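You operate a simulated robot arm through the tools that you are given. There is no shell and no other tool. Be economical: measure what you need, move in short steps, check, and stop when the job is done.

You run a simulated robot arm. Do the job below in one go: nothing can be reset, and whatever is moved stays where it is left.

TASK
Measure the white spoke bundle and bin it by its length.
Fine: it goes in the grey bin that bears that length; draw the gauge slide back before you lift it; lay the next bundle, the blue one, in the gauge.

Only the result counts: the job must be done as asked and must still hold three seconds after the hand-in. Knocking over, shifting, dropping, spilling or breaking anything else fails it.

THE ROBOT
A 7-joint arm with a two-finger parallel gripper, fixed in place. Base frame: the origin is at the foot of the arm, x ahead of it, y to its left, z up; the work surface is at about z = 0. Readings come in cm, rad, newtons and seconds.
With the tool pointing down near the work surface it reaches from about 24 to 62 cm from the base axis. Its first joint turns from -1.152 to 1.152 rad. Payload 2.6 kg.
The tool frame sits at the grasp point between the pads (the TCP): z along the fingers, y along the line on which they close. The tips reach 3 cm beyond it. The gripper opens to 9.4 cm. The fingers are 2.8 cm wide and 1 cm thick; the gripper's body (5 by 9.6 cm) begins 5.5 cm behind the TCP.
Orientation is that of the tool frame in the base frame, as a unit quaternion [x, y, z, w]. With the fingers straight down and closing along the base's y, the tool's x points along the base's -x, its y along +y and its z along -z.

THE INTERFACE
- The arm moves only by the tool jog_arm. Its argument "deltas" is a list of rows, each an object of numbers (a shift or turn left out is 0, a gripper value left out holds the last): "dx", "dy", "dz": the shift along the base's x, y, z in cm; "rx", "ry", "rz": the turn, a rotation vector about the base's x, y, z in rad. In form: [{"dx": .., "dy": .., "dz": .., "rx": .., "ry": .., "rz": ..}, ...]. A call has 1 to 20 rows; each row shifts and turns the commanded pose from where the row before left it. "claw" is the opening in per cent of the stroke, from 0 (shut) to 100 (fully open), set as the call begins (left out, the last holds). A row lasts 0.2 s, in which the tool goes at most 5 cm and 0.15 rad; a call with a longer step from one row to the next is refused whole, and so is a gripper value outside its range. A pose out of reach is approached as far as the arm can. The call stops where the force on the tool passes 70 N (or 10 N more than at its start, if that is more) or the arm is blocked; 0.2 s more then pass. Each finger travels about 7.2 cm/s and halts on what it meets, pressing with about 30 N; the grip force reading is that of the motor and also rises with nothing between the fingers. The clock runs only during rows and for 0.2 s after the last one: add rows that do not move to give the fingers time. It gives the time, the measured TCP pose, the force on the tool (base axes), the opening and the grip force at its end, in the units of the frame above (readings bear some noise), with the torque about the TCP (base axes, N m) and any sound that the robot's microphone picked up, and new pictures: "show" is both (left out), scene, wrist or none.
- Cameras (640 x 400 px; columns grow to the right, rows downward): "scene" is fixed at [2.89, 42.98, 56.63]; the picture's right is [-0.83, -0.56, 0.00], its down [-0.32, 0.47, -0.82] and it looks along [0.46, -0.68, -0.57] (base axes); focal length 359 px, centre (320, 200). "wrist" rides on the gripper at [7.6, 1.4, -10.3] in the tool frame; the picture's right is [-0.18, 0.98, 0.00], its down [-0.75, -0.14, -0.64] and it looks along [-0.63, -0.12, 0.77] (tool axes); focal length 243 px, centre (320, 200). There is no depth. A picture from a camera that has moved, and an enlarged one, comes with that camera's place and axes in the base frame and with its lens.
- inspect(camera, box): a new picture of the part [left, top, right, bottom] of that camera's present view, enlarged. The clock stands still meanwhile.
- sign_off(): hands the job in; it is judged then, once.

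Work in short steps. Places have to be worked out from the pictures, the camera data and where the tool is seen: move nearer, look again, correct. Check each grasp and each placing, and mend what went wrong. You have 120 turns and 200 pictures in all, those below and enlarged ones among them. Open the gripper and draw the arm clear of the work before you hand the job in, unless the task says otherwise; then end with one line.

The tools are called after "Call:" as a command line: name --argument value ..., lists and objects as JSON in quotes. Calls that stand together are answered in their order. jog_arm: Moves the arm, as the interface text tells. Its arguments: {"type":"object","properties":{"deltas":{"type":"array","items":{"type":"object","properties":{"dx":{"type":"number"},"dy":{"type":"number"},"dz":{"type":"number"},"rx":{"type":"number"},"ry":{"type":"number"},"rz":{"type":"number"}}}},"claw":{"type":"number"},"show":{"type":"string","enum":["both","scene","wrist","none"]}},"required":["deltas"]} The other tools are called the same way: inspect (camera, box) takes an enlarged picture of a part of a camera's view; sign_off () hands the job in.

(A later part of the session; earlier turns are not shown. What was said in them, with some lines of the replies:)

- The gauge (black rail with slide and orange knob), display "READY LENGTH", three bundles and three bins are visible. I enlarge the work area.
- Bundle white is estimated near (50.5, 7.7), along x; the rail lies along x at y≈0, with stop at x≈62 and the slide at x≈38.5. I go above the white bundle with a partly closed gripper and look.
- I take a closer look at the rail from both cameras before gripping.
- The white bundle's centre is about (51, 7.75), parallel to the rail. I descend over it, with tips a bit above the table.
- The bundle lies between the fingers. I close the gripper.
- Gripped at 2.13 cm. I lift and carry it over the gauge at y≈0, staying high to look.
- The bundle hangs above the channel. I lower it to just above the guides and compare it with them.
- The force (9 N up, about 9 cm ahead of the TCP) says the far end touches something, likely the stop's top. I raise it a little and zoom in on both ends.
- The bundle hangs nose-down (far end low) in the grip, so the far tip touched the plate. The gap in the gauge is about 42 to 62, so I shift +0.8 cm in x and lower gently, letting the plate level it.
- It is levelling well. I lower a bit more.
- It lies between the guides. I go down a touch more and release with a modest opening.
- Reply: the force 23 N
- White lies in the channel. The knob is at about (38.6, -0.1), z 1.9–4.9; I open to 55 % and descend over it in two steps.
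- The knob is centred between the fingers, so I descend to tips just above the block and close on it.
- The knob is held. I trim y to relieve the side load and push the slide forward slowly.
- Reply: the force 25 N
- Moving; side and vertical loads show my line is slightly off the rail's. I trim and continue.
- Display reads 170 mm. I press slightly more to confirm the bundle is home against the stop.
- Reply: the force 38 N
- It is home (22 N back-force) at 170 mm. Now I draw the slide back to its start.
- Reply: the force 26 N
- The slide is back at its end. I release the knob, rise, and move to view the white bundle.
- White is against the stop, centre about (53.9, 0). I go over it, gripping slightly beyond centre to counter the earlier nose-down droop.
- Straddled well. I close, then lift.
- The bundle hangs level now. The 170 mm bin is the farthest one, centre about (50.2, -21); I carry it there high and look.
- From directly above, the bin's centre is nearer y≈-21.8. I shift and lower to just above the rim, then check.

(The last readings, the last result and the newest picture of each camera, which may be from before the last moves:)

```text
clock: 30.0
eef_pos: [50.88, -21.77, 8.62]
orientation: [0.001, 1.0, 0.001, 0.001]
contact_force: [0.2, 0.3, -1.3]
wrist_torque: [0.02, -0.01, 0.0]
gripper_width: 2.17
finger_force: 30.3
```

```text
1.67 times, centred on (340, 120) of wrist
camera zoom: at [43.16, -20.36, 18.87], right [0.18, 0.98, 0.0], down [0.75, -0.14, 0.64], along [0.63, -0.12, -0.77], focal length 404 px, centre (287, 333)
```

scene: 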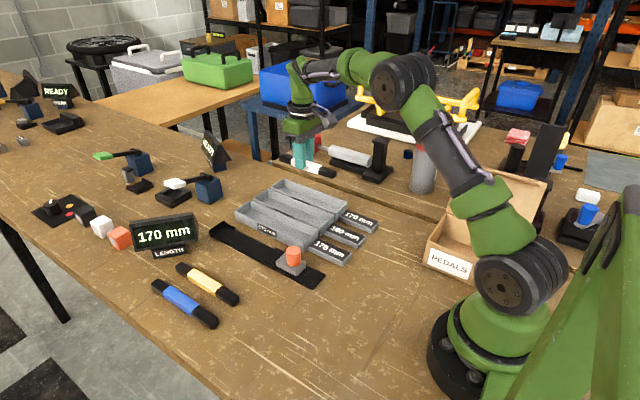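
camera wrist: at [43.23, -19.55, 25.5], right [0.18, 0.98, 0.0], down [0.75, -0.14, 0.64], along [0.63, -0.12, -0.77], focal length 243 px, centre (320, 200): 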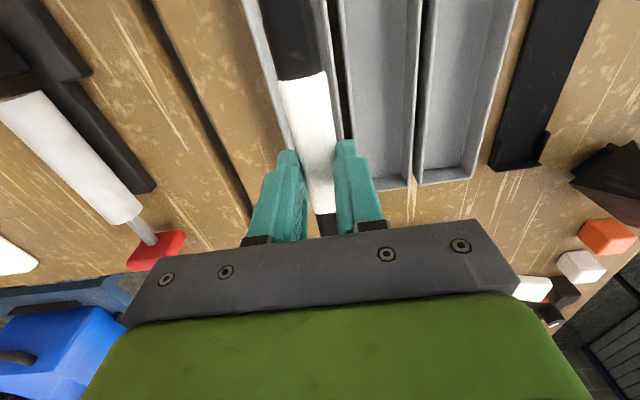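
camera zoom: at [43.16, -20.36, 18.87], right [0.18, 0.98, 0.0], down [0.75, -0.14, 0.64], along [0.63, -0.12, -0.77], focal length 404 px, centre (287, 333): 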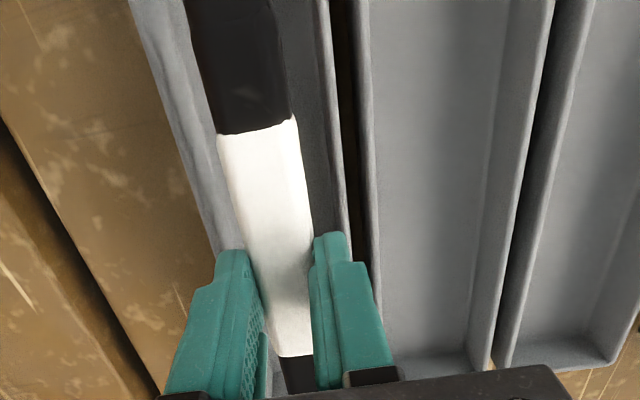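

Well aligned with the bin. I lower it inside.

Call:
jog_arm --deltas '[{"dy": -0.1, "dz": -1.5}, {"dz": -1.2}, {"dz": -0.8}, {"dz": -0.5}, {"dz": -0.3}, {}]' --show "none"

Call:
inspect --camera "scene" --box '[240, 150, 380, 240]'

Call:
inspect --camera "wrist" --box '[160, 0, 520, 240]'

```text
clock: 31.4
eef_pos: [50.82, -21.76, 4.4]
orientation: [0.002, 1.0, 0.0, 0.0]
contact_force: [0.3, 0.2, -1.7]
wrist_torque: [0.01, -0.01, -0.01]
gripper_width: 2.15
finger_force: 30.2
```

```text
4.44 times, centred on (310, 195) of scene
camera zoom: at [2.89, 42.98, 56.63], right [-0.83, -0.56, 0.0], down [-0.32, 0.47, -0.82], along [0.46, -0.68, -0.57], focal length 1594 px, centre (364, 222)
```

zoom: 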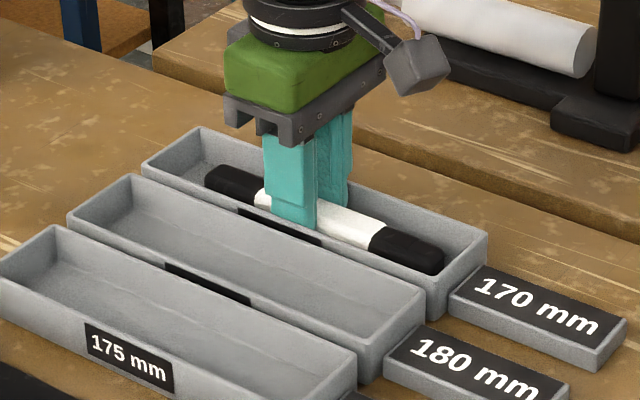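

```text
1.67 times, centred on (340, 120) of wrist
camera zoom: at [43.01, -20.42, 14.65], right [0.18, 0.98, 0.0], down [0.75, -0.14, 0.64], along [0.63, -0.12, -0.77], focal length 404 px, centre (287, 333)
```

zoom: 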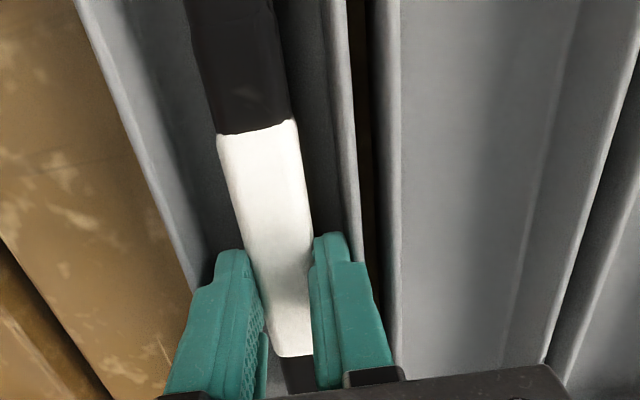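

The +y finger is close to the wall, so I shift -0.25 in y, lower until contact, then open only slightly.

Call:
jog_arm --deltas '[{"dy": -0.25}, {"dz": -0.2}, {"dz": -0.2}, {}]' --show "none"

```text
clock: 32.4
eef_pos: [50.61, -22.05, 4.07]
orientation: [0.002, 1.0, 0.0, 0.0]
contact_force: [-2.6, 0.8, 6.3]
wrist_torque: [0.06, 0.64, -0.08]
gripper_width: 2.13
finger_force: 30.0
```

The near end touches the floor. I settle 0.1 cm more and open slightly.

Call:
jog_arm --deltas '[{"dz": -0.1}, {}]' --show "none"

Call:
jog_arm --deltas '[{}, {}, {}]' --claw 26 --show "none"

Call:
inspect --camera "wrist" --box '[160, 0, 520, 240]'

Call:
inspect --camera "scene" --box '[240, 150, 380, 240]'

```text
clock: 33.0
eef_pos: [50.63, -22.06, 4.16]
orientation: [0.001, 1.0, -0.001, 0.002]
contact_force: [-7.4, 2.0, 18.4]
wrist_torque: [0.04, 0.57, -0.06]
gripper_width: 2.13
finger_force: 29.8
```

```text
clock: 33.8
eef_pos: [50.65, -22.1, 3.9]
orientation: [0.0, 1.0, 0.0, 0.001]
contact_force: [-0.7, -0.2, -0.9]
wrist_torque: [0.0, -0.01, 0.02]
gripper_width: 2.46
finger_force: 0.0
```

```text
1.67 times, centred on (340, 120) of wrist
camera zoom: at [42.95, -20.64, 14.24], right [0.18, 0.98, 0.0], down [0.75, -0.14, 0.64], along [0.63, -0.12, -0.77], focal length 404 px, centre (287, 333)
```

zoom: 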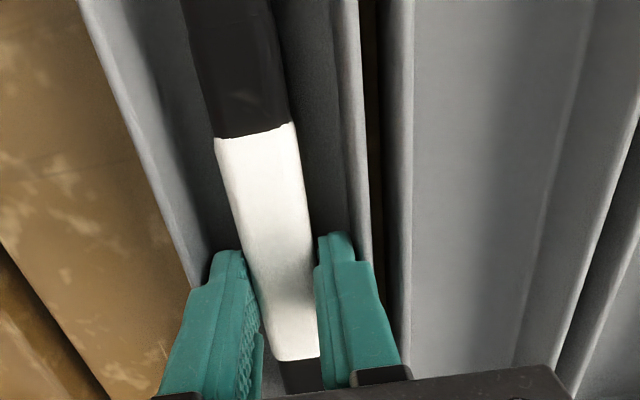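

```text
4.44 times, centred on (310, 195) of scene
camera zoom: at [2.89, 42.98, 56.63], right [-0.83, -0.56, 0.0], down [-0.32, 0.47, -0.82], along [0.46, -0.68, -0.57], focal length 1594 px, centre (364, 222)
```

zoom: 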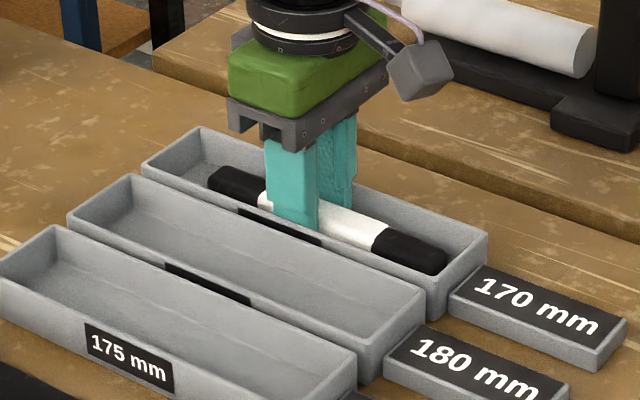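

Released inside the 170 bin, fingers free of the walls. I lift straight up and check.

Call:
jog_arm --deltas '[{"dz": 0.8}, {"dz": 1.5}, {"dz": 3}, {"dz": 4}, {"dz": 3}, {}]' --show "scene"

Call:
inspect --camera "scene" --box '[220, 160, 400, 272]'

```text
clock: 35.2
eef_pos: [50.61, -22.01, 16.2]
orientation: [0.0, 1.0, 0.0, 0.001]
contact_force: [0.7, 0.4, 0.1]
wrist_torque: [0.0, -0.01, -0.01]
gripper_width: 2.43
finger_force: 0.1
```

scene: 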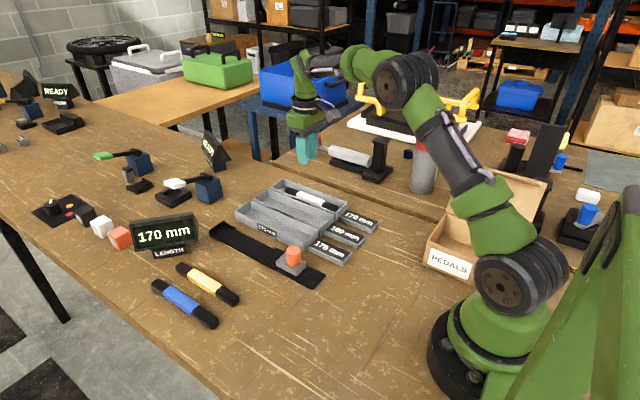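

```text
3.56 times, centred on (310, 216) of scene
camera zoom: at [2.89, 42.98, 56.63], right [-0.83, -0.56, 0.0], down [-0.32, 0.47, -0.82], along [0.46, -0.68, -0.57], focal length 1276 px, centre (356, 143)
```

zoom: 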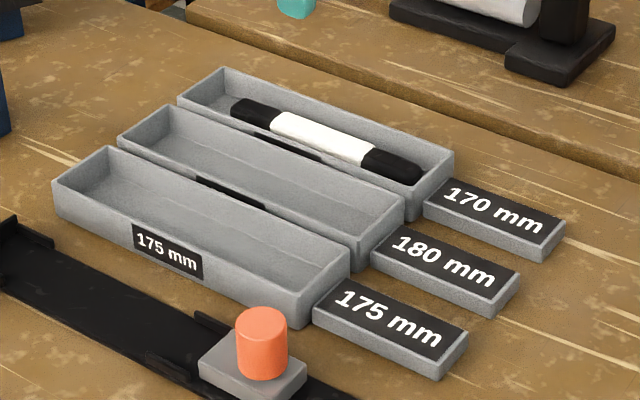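

White rests in the 170 mm bin. Next is the blue bundle, estimated at about (50.5, 19); I cross over at height and look.

Call:
jog_arm --deltas '[{"dy": 4, "dx": -0.5}, {"dy": 4, "dx": -0.5}, {"dy": 4, "dx": -0.5}, {"dy": 4, "dx": -0.5}, {"dy": 4}, {"dy": 4}, {"dy": 4}, {"dy": 4}, {"dy": 4}, {"dy": 4}, {"dy": 1}, {}]' --claw 52

Call:
inspect --camera "wrist" --box '[160, 0, 520, 240]'

```text
clock: 37.8
eef_pos: [48.84, 18.79, 16.12]
orientation: [0.002, 1.0, 0.0, 0.0]
contact_force: [0.2, -0.1, -0.1]
wrist_torque: [0.0, 0.01, 0.0]
gripper_width: 4.87
finger_force: 0.2
camera wrist: at [41.17, 20.32, 26.5], right [0.19, 0.98, 0.0], down [0.75, -0.14, 0.64], along [0.63, -0.12, -0.77], focal length 243 px, centre (320, 200)
```

scene: 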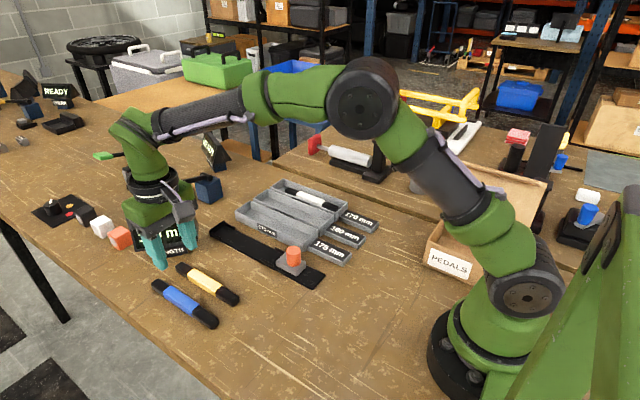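
wrist: 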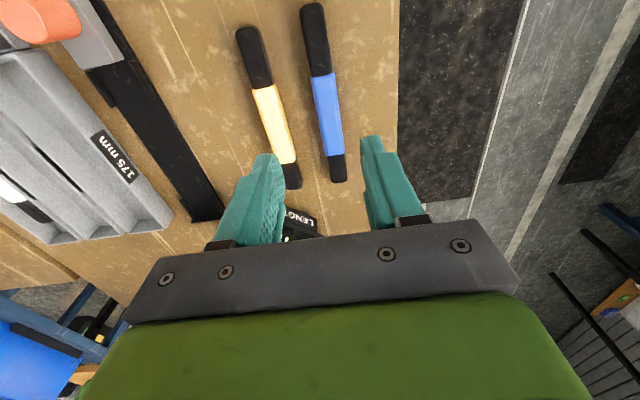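

```text
1.67 times, centred on (340, 120) of wrist
camera zoom: at [41.17, 20.32, 26.5], right [0.19, 0.98, 0.0], down [0.75, -0.14, 0.64], along [0.63, -0.12, -0.77], focal length 404 px, centre (287, 333)
```

zoom: 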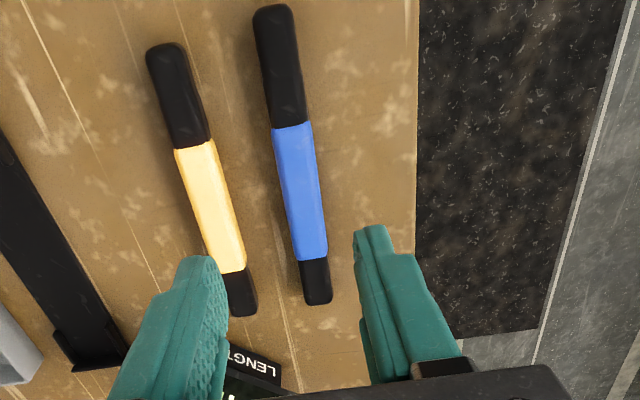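

Blue's centre is about (50.3, 19.3), along x. I move over it, gripping a bit beyond centre, and descend.

Call:
jog_arm --deltas '[{"dx": 2.15, "dy": 0.45, "dz": -2}, {"dz": -4}, {"dz": -3}, {"dz": -2}, {"dz": -1.1}, {"dz": -0.4}, {}]'

Call:
inspect --camera "scene" --box '[110, 200, 270, 340]'

```text
clock: 39.4
eef_pos: [50.84, 19.38, 3.74]
orientation: [0.001, 1.0, 0.0, 0.0]
contact_force: [-0.5, -0.1, 0.4]
wrist_torque: [-0.02, 0.03, -0.01]
gripper_width: 4.9
finger_force: 0.0
camera wrist: at [43.15, 20.76, 13.97], right [0.18, 0.98, 0.0], down [0.75, -0.14, 0.64], along [0.63, -0.12, -0.77], focal length 243 px, centre (320, 200)
```

scene: 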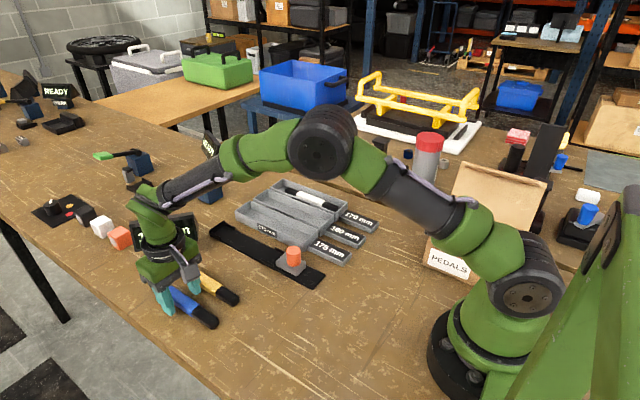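
wrist: 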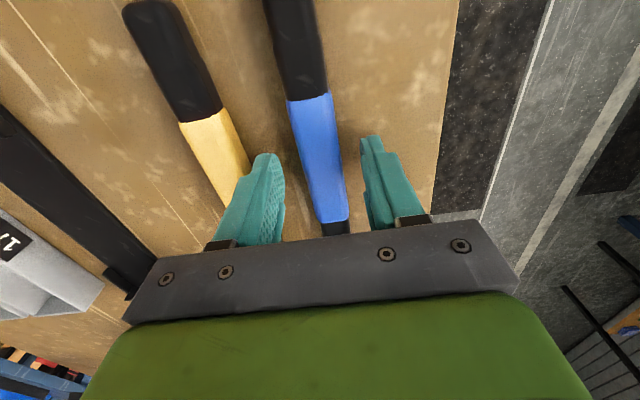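

```text
2.86 times, centred on (190, 270) of scene
camera zoom: at [2.89, 42.98, 56.63], right [-0.83, -0.56, 0.0], down [-0.32, 0.47, -0.82], along [0.46, -0.68, -0.57], focal length 1025 px, centre (691, 0)
```

zoom: 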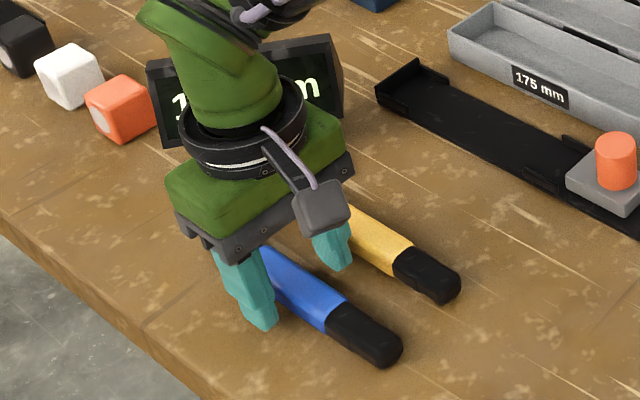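

The view matches my first (drooping) white grip, so I go 0.5 cm further forward, then close and lift.

Call:
jog_arm --deltas '[{"dx": 0.5, "dz": -0.1}, {}]' --show "none"

Call:
jog_arm --deltas '[{}, {}, {}, {}]' --claw 0 --show "none"

Call:
jog_arm --deltas '[{"dz": 1}, {"dz": 2}, {"dz": 4}, {"dz": 4}, {}]'

Call:
inspect --camera "scene" --box '[110, 180, 270, 320]'

```text
clock: 40.0
eef_pos: [51.35, 19.53, 3.82]
orientation: [0.0, 1.0, 0.0, 0.0]
contact_force: [-0.4, -0.4, -1.3]
wrist_torque: [0.0, -0.01, 0.04]
gripper_width: 4.91
finger_force: 0.0
```

```text
clock: 41.0
eef_pos: [51.37, 19.48, 3.61]
orientation: [0.0, 1.0, 0.0, -0.001]
contact_force: [-1.0, 0.1, 0.3]
wrist_torque: [0.03, 0.06, 0.02]
gripper_width: 2.14
finger_force: 30.0
```

```text
clock: 42.2
eef_pos: [51.31, 19.31, 14.51]
orientation: [0.0, 1.0, 0.001, 0.0]
contact_force: [0.6, 0.6, -2.1]
wrist_torque: [0.04, 0.0, 0.01]
gripper_width: 2.11
finger_force: 30.2
camera wrist: at [43.58, 20.73, 24.8], right [0.18, 0.98, 0.0], down [0.75, -0.14, 0.64], along [0.63, -0.12, -0.77], focal length 243 px, centre (320, 200)
```

scene: 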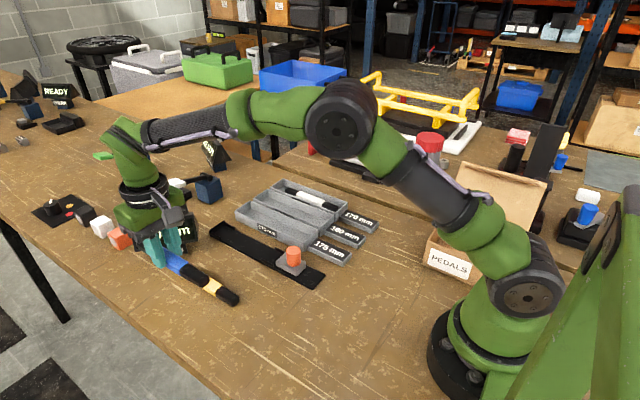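
wrist: 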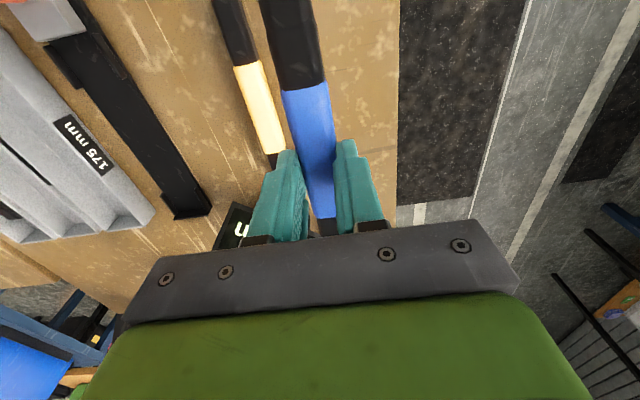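

```text
2.86 times, centred on (190, 250) of scene
camera zoom: at [2.89, 42.98, 56.63], right [-0.83, -0.56, 0.0], down [-0.32, 0.47, -0.82], along [0.46, -0.68, -0.57], focal length 1025 px, centre (691, 57)
```

zoom: 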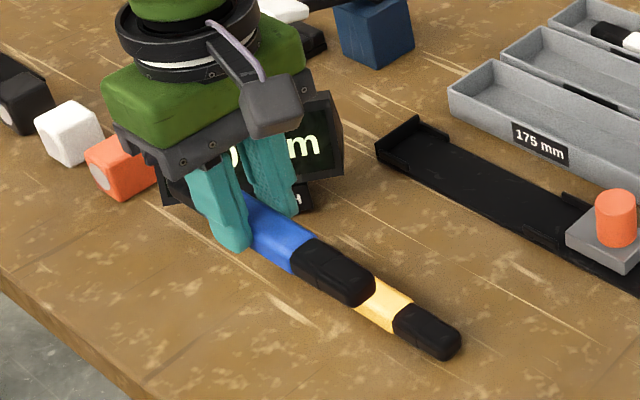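

Blue hangs level. I carry it to above the gauge (drawn back a little to clear the display).

Call:
jog_arm --deltas '[{"dx": -1.5, "dz": 1}, {"dy": -4}, {"dy": -4}, {"dy": -4}, {"dy": -4}, {"dx": 1.7, "dy": -3.4}, {"dx": 1.7}, {"dz": -3}, {"dz": -3}, {}]' --show "wrist"

Call:
inspect --camera "scene" --box '[190, 190, 350, 290]'

Call:
inspect --camera "wrist" --box '[160, 0, 520, 240]'

```text
clock: 44.4
eef_pos: [53.35, 0.23, 9.43]
orientation: [0.001, 1.0, 0.0, 0.0]
contact_force: [-0.5, 0.3, -1.1]
wrist_torque: [0.0, -0.01, -0.01]
gripper_width: 2.16
finger_force: 29.8
camera wrist: at [45.54, 1.6, 19.69], right [0.18, 0.98, 0.0], down [0.75, -0.14, 0.64], along [0.63, -0.12, -0.77], focal length 243 px, centre (320, 200)
```

wrist: 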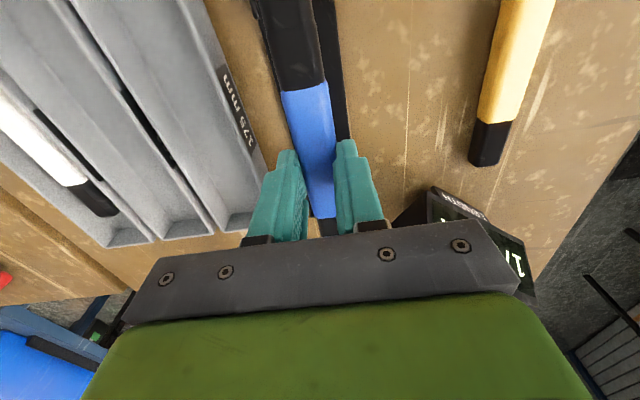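

```text
4.00 times, centred on (270, 240) of scene
camera zoom: at [2.89, 42.98, 56.63], right [-0.83, -0.56, 0.0], down [-0.32, 0.47, -0.82], along [0.46, -0.68, -0.57], focal length 1435 px, centre (520, 40)
```

zoom: 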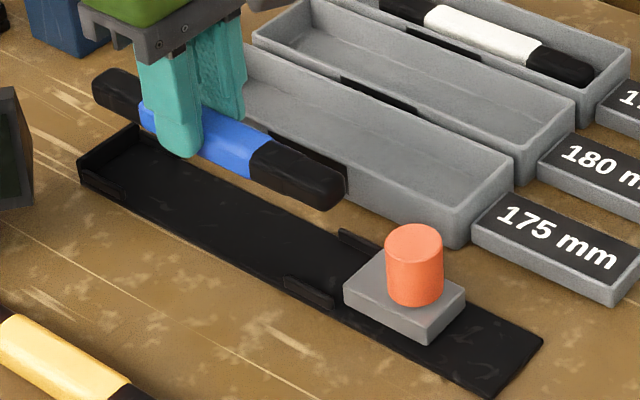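

```text
1.67 times, centred on (340, 120) of wrist
camera zoom: at [45.54, 1.6, 19.69], right [0.18, 0.98, 0.0], down [0.75, -0.14, 0.64], along [0.63, -0.12, -0.77], focal length 404 px, centre (287, 333)
```

zoom: 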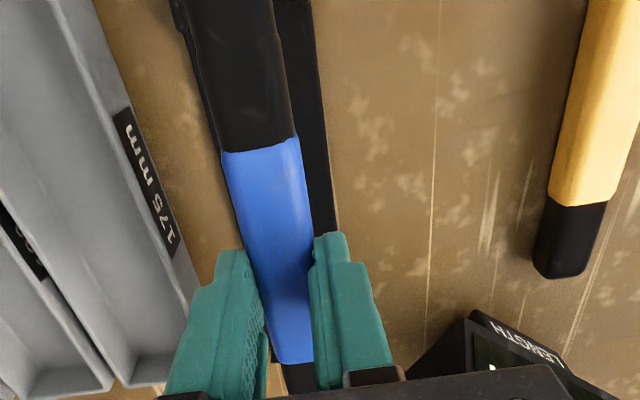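

I trim y by -0.2 and lower to just above the plate.

Call:
jog_arm --deltas '[{"dy": -0.2, "dz": -1.5}, {"dz": -1.2}, {"dz": -0.8}, {"dz": -0.5}, {}]' --show "none"

Call:
inspect --camera "scene" --box '[190, 190, 350, 290]'

Call:
inspect --camera "wrist" --box '[160, 0, 520, 240]'

```text
clock: 45.6
eef_pos: [53.13, -0.16, 5.64]
orientation: [0.0, 1.0, 0.0, 0.0]
contact_force: [0.1, 0.0, -1.6]
wrist_torque: [0.0, -0.02, -0.01]
gripper_width: 2.13
finger_force: 29.5
```

```text
4.00 times, centred on (270, 240) of scene
camera zoom: at [2.89, 42.98, 56.63], right [-0.83, -0.56, 0.0], down [-0.32, 0.47, -0.82], along [0.46, -0.68, -0.57], focal length 1435 px, centre (520, 40)
```

zoom: 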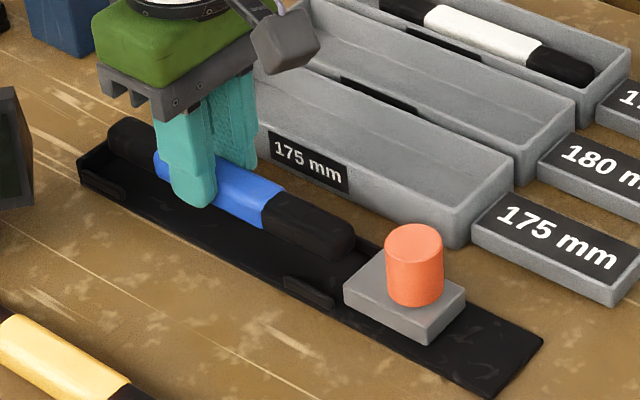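

```text
1.67 times, centred on (340, 120) of wrist
camera zoom: at [45.48, 1.26, 15.88], right [0.18, 0.98, 0.0], down [0.75, -0.14, 0.64], along [0.63, -0.12, -0.77], focal length 404 px, centre (287, 333)
```

zoom: 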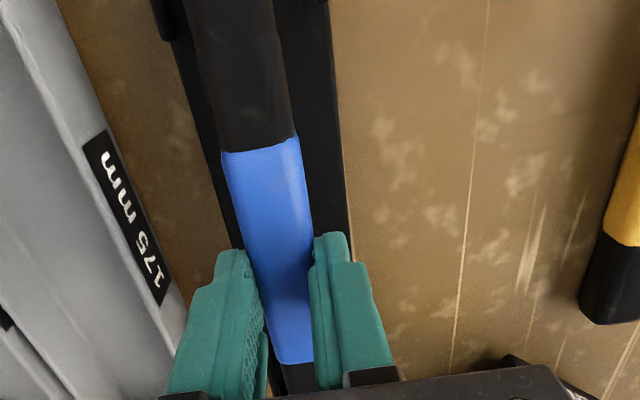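

Clear at both ends and between the guides. I lower onto the plate.

Call:
jog_arm --deltas '[{"dy": 0.1, "dz": -0.6}, {"dz": -0.4}, {"dz": -0.3}, {"dz": -0.2}, {}]' --show "none"

Call:
inspect --camera "scene" --box '[190, 190, 350, 290]'

```text
clock: 46.8
eef_pos: [53.27, -0.12, 4.17]
orientation: [0.0, 1.0, 0.0, 0.001]
contact_force: [-7.4, -1.7, 16.9]
wrist_torque: [-0.06, 0.7, 0.03]
gripper_width: 2.13
finger_force: 30.0
```

```text
4.00 times, centred on (270, 240) of scene
camera zoom: at [2.88, 42.98, 56.63], right [-0.83, -0.56, 0.0], down [-0.32, 0.47, -0.82], along [0.46, -0.68, -0.57], focal length 1435 px, centre (520, 40)
```

zoom: 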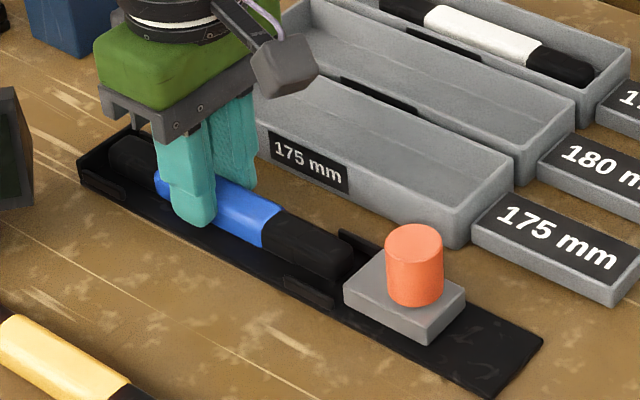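

Blue is down in the channel between stop and slide. I release, rise, and draw clear.

Call:
jog_arm --deltas '[{}, {}, {}]' --claw 42 --show "none"

Call:
jog_arm --deltas '[{"dz": 1}, {"dz": 3}, {"dz": 4}, {"dz": 4, "dx": -2}, {"dz": 3, "dx": -4}, {"dx": -4}, {"dx": -4}, {"dx": -4}, {}, {}]'

Call:
inspect --camera "scene" --box '[120, 160, 380, 322]'

Call:
inspect --camera "scene" --box '[190, 190, 350, 290]'

Call:
inspect --camera "wrist" --box '[120, 20, 420, 240]'

```text
clock: 47.6
eef_pos: [53.38, -0.05, 4.1]
orientation: [0.0, 1.0, 0.0, 0.001]
contact_force: [-0.5, 0.8, 0.0]
wrist_torque: [0.0, -0.03, 0.01]
gripper_width: 3.93
finger_force: 0.0
```

```text
clock: 49.8
eef_pos: [35.34, 0.06, 19.03]
orientation: [0.0, 1.0, 0.0, 0.0]
contact_force: [-0.2, 0.6, -0.2]
wrist_torque: [0.03, 0.0, -0.01]
gripper_width: 3.95
finger_force: 0.1
camera wrist: at [27.66, 1.45, 29.29], right [0.18, 0.98, 0.0], down [0.75, -0.14, 0.64], along [0.63, -0.12, -0.77], focal length 243 px, centre (320, 200)
```

scene: 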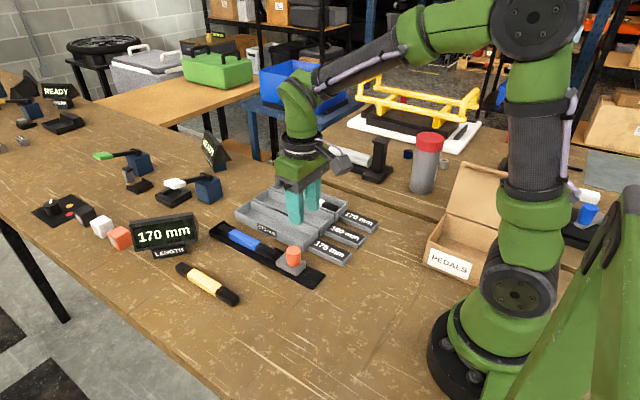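
wrist: 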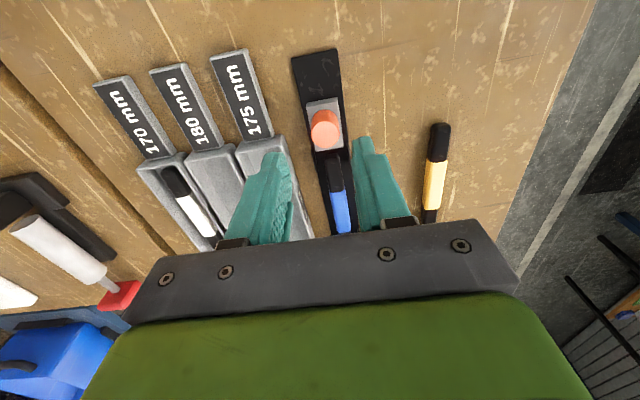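

```text
2.46 times, centred on (250, 241) of scene
camera zoom: at [2.89, 42.98, 56.63], right [-0.83, -0.56, 0.0], down [-0.32, 0.47, -0.82], along [0.46, -0.68, -0.57], focal length 883 px, centre (492, 99)
```

zoom: 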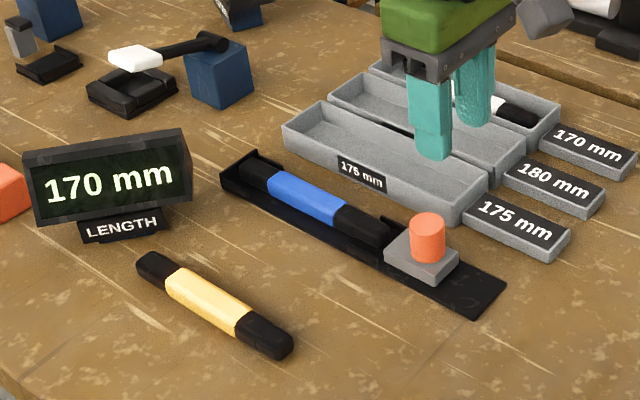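

```text
4.00 times, centred on (270, 240) of scene
camera zoom: at [2.89, 42.98, 56.63], right [-0.83, -0.56, 0.0], down [-0.32, 0.47, -0.82], along [0.46, -0.68, -0.57], focal length 1435 px, centre (520, 40)
```

zoom: 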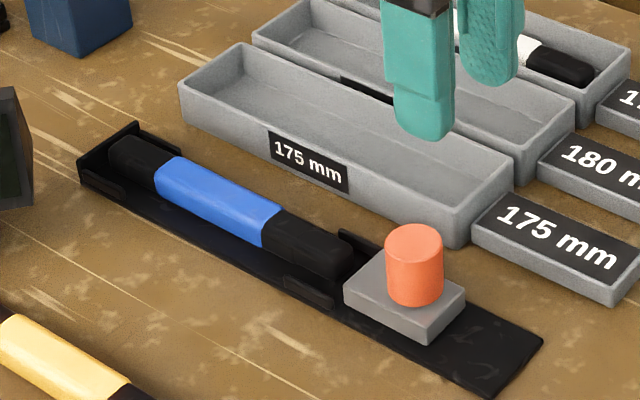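

```text
1.82 times, centred on (270, 130) of wrist
camera zoom: at [27.66, 1.45, 29.29], right [0.18, 0.98, 0.0], down [0.75, -0.14, 0.64], along [0.63, -0.12, -0.77], focal length 441 px, centre (411, 327)
```

zoom: 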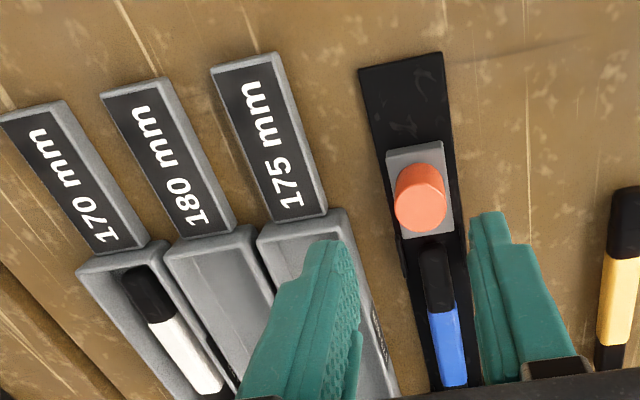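

Blue lies flat in the channel, white is in the 170 mm bin, and the slide is back. I open the gripper fully, raise, and hand in.

Call:
jog_arm --deltas '[{"dz": 3}, {"dz": 2}, {}, {}]' --claw 100 --show "scene"

Call:
sign_off

```text
clock: 50.8
eef_pos: [35.11, -0.11, 24.08]
orientation: [0.001, 1.0, 0.0, 0.0]
contact_force: [-0.1, -0.8, -0.1]
wrist_torque: [0.01, -0.05, 0.02]
gripper_width: 9.39
finger_force: 0.0
```

scene: 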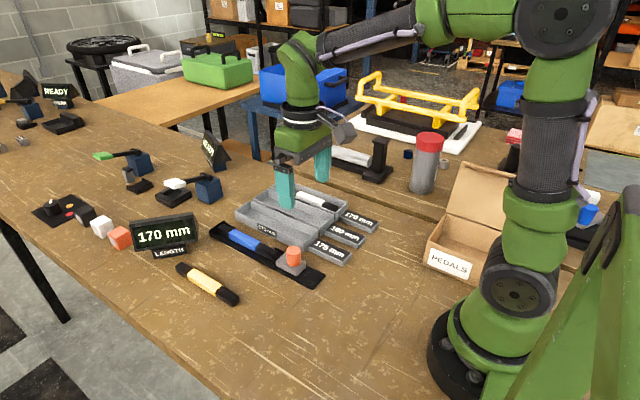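

```text
The job is handed in.
```

The white bundle measured 170 mm and is in the 170 mm bin; I drew the slide back before lifting it, and the blue bundle now lies in the gauge.
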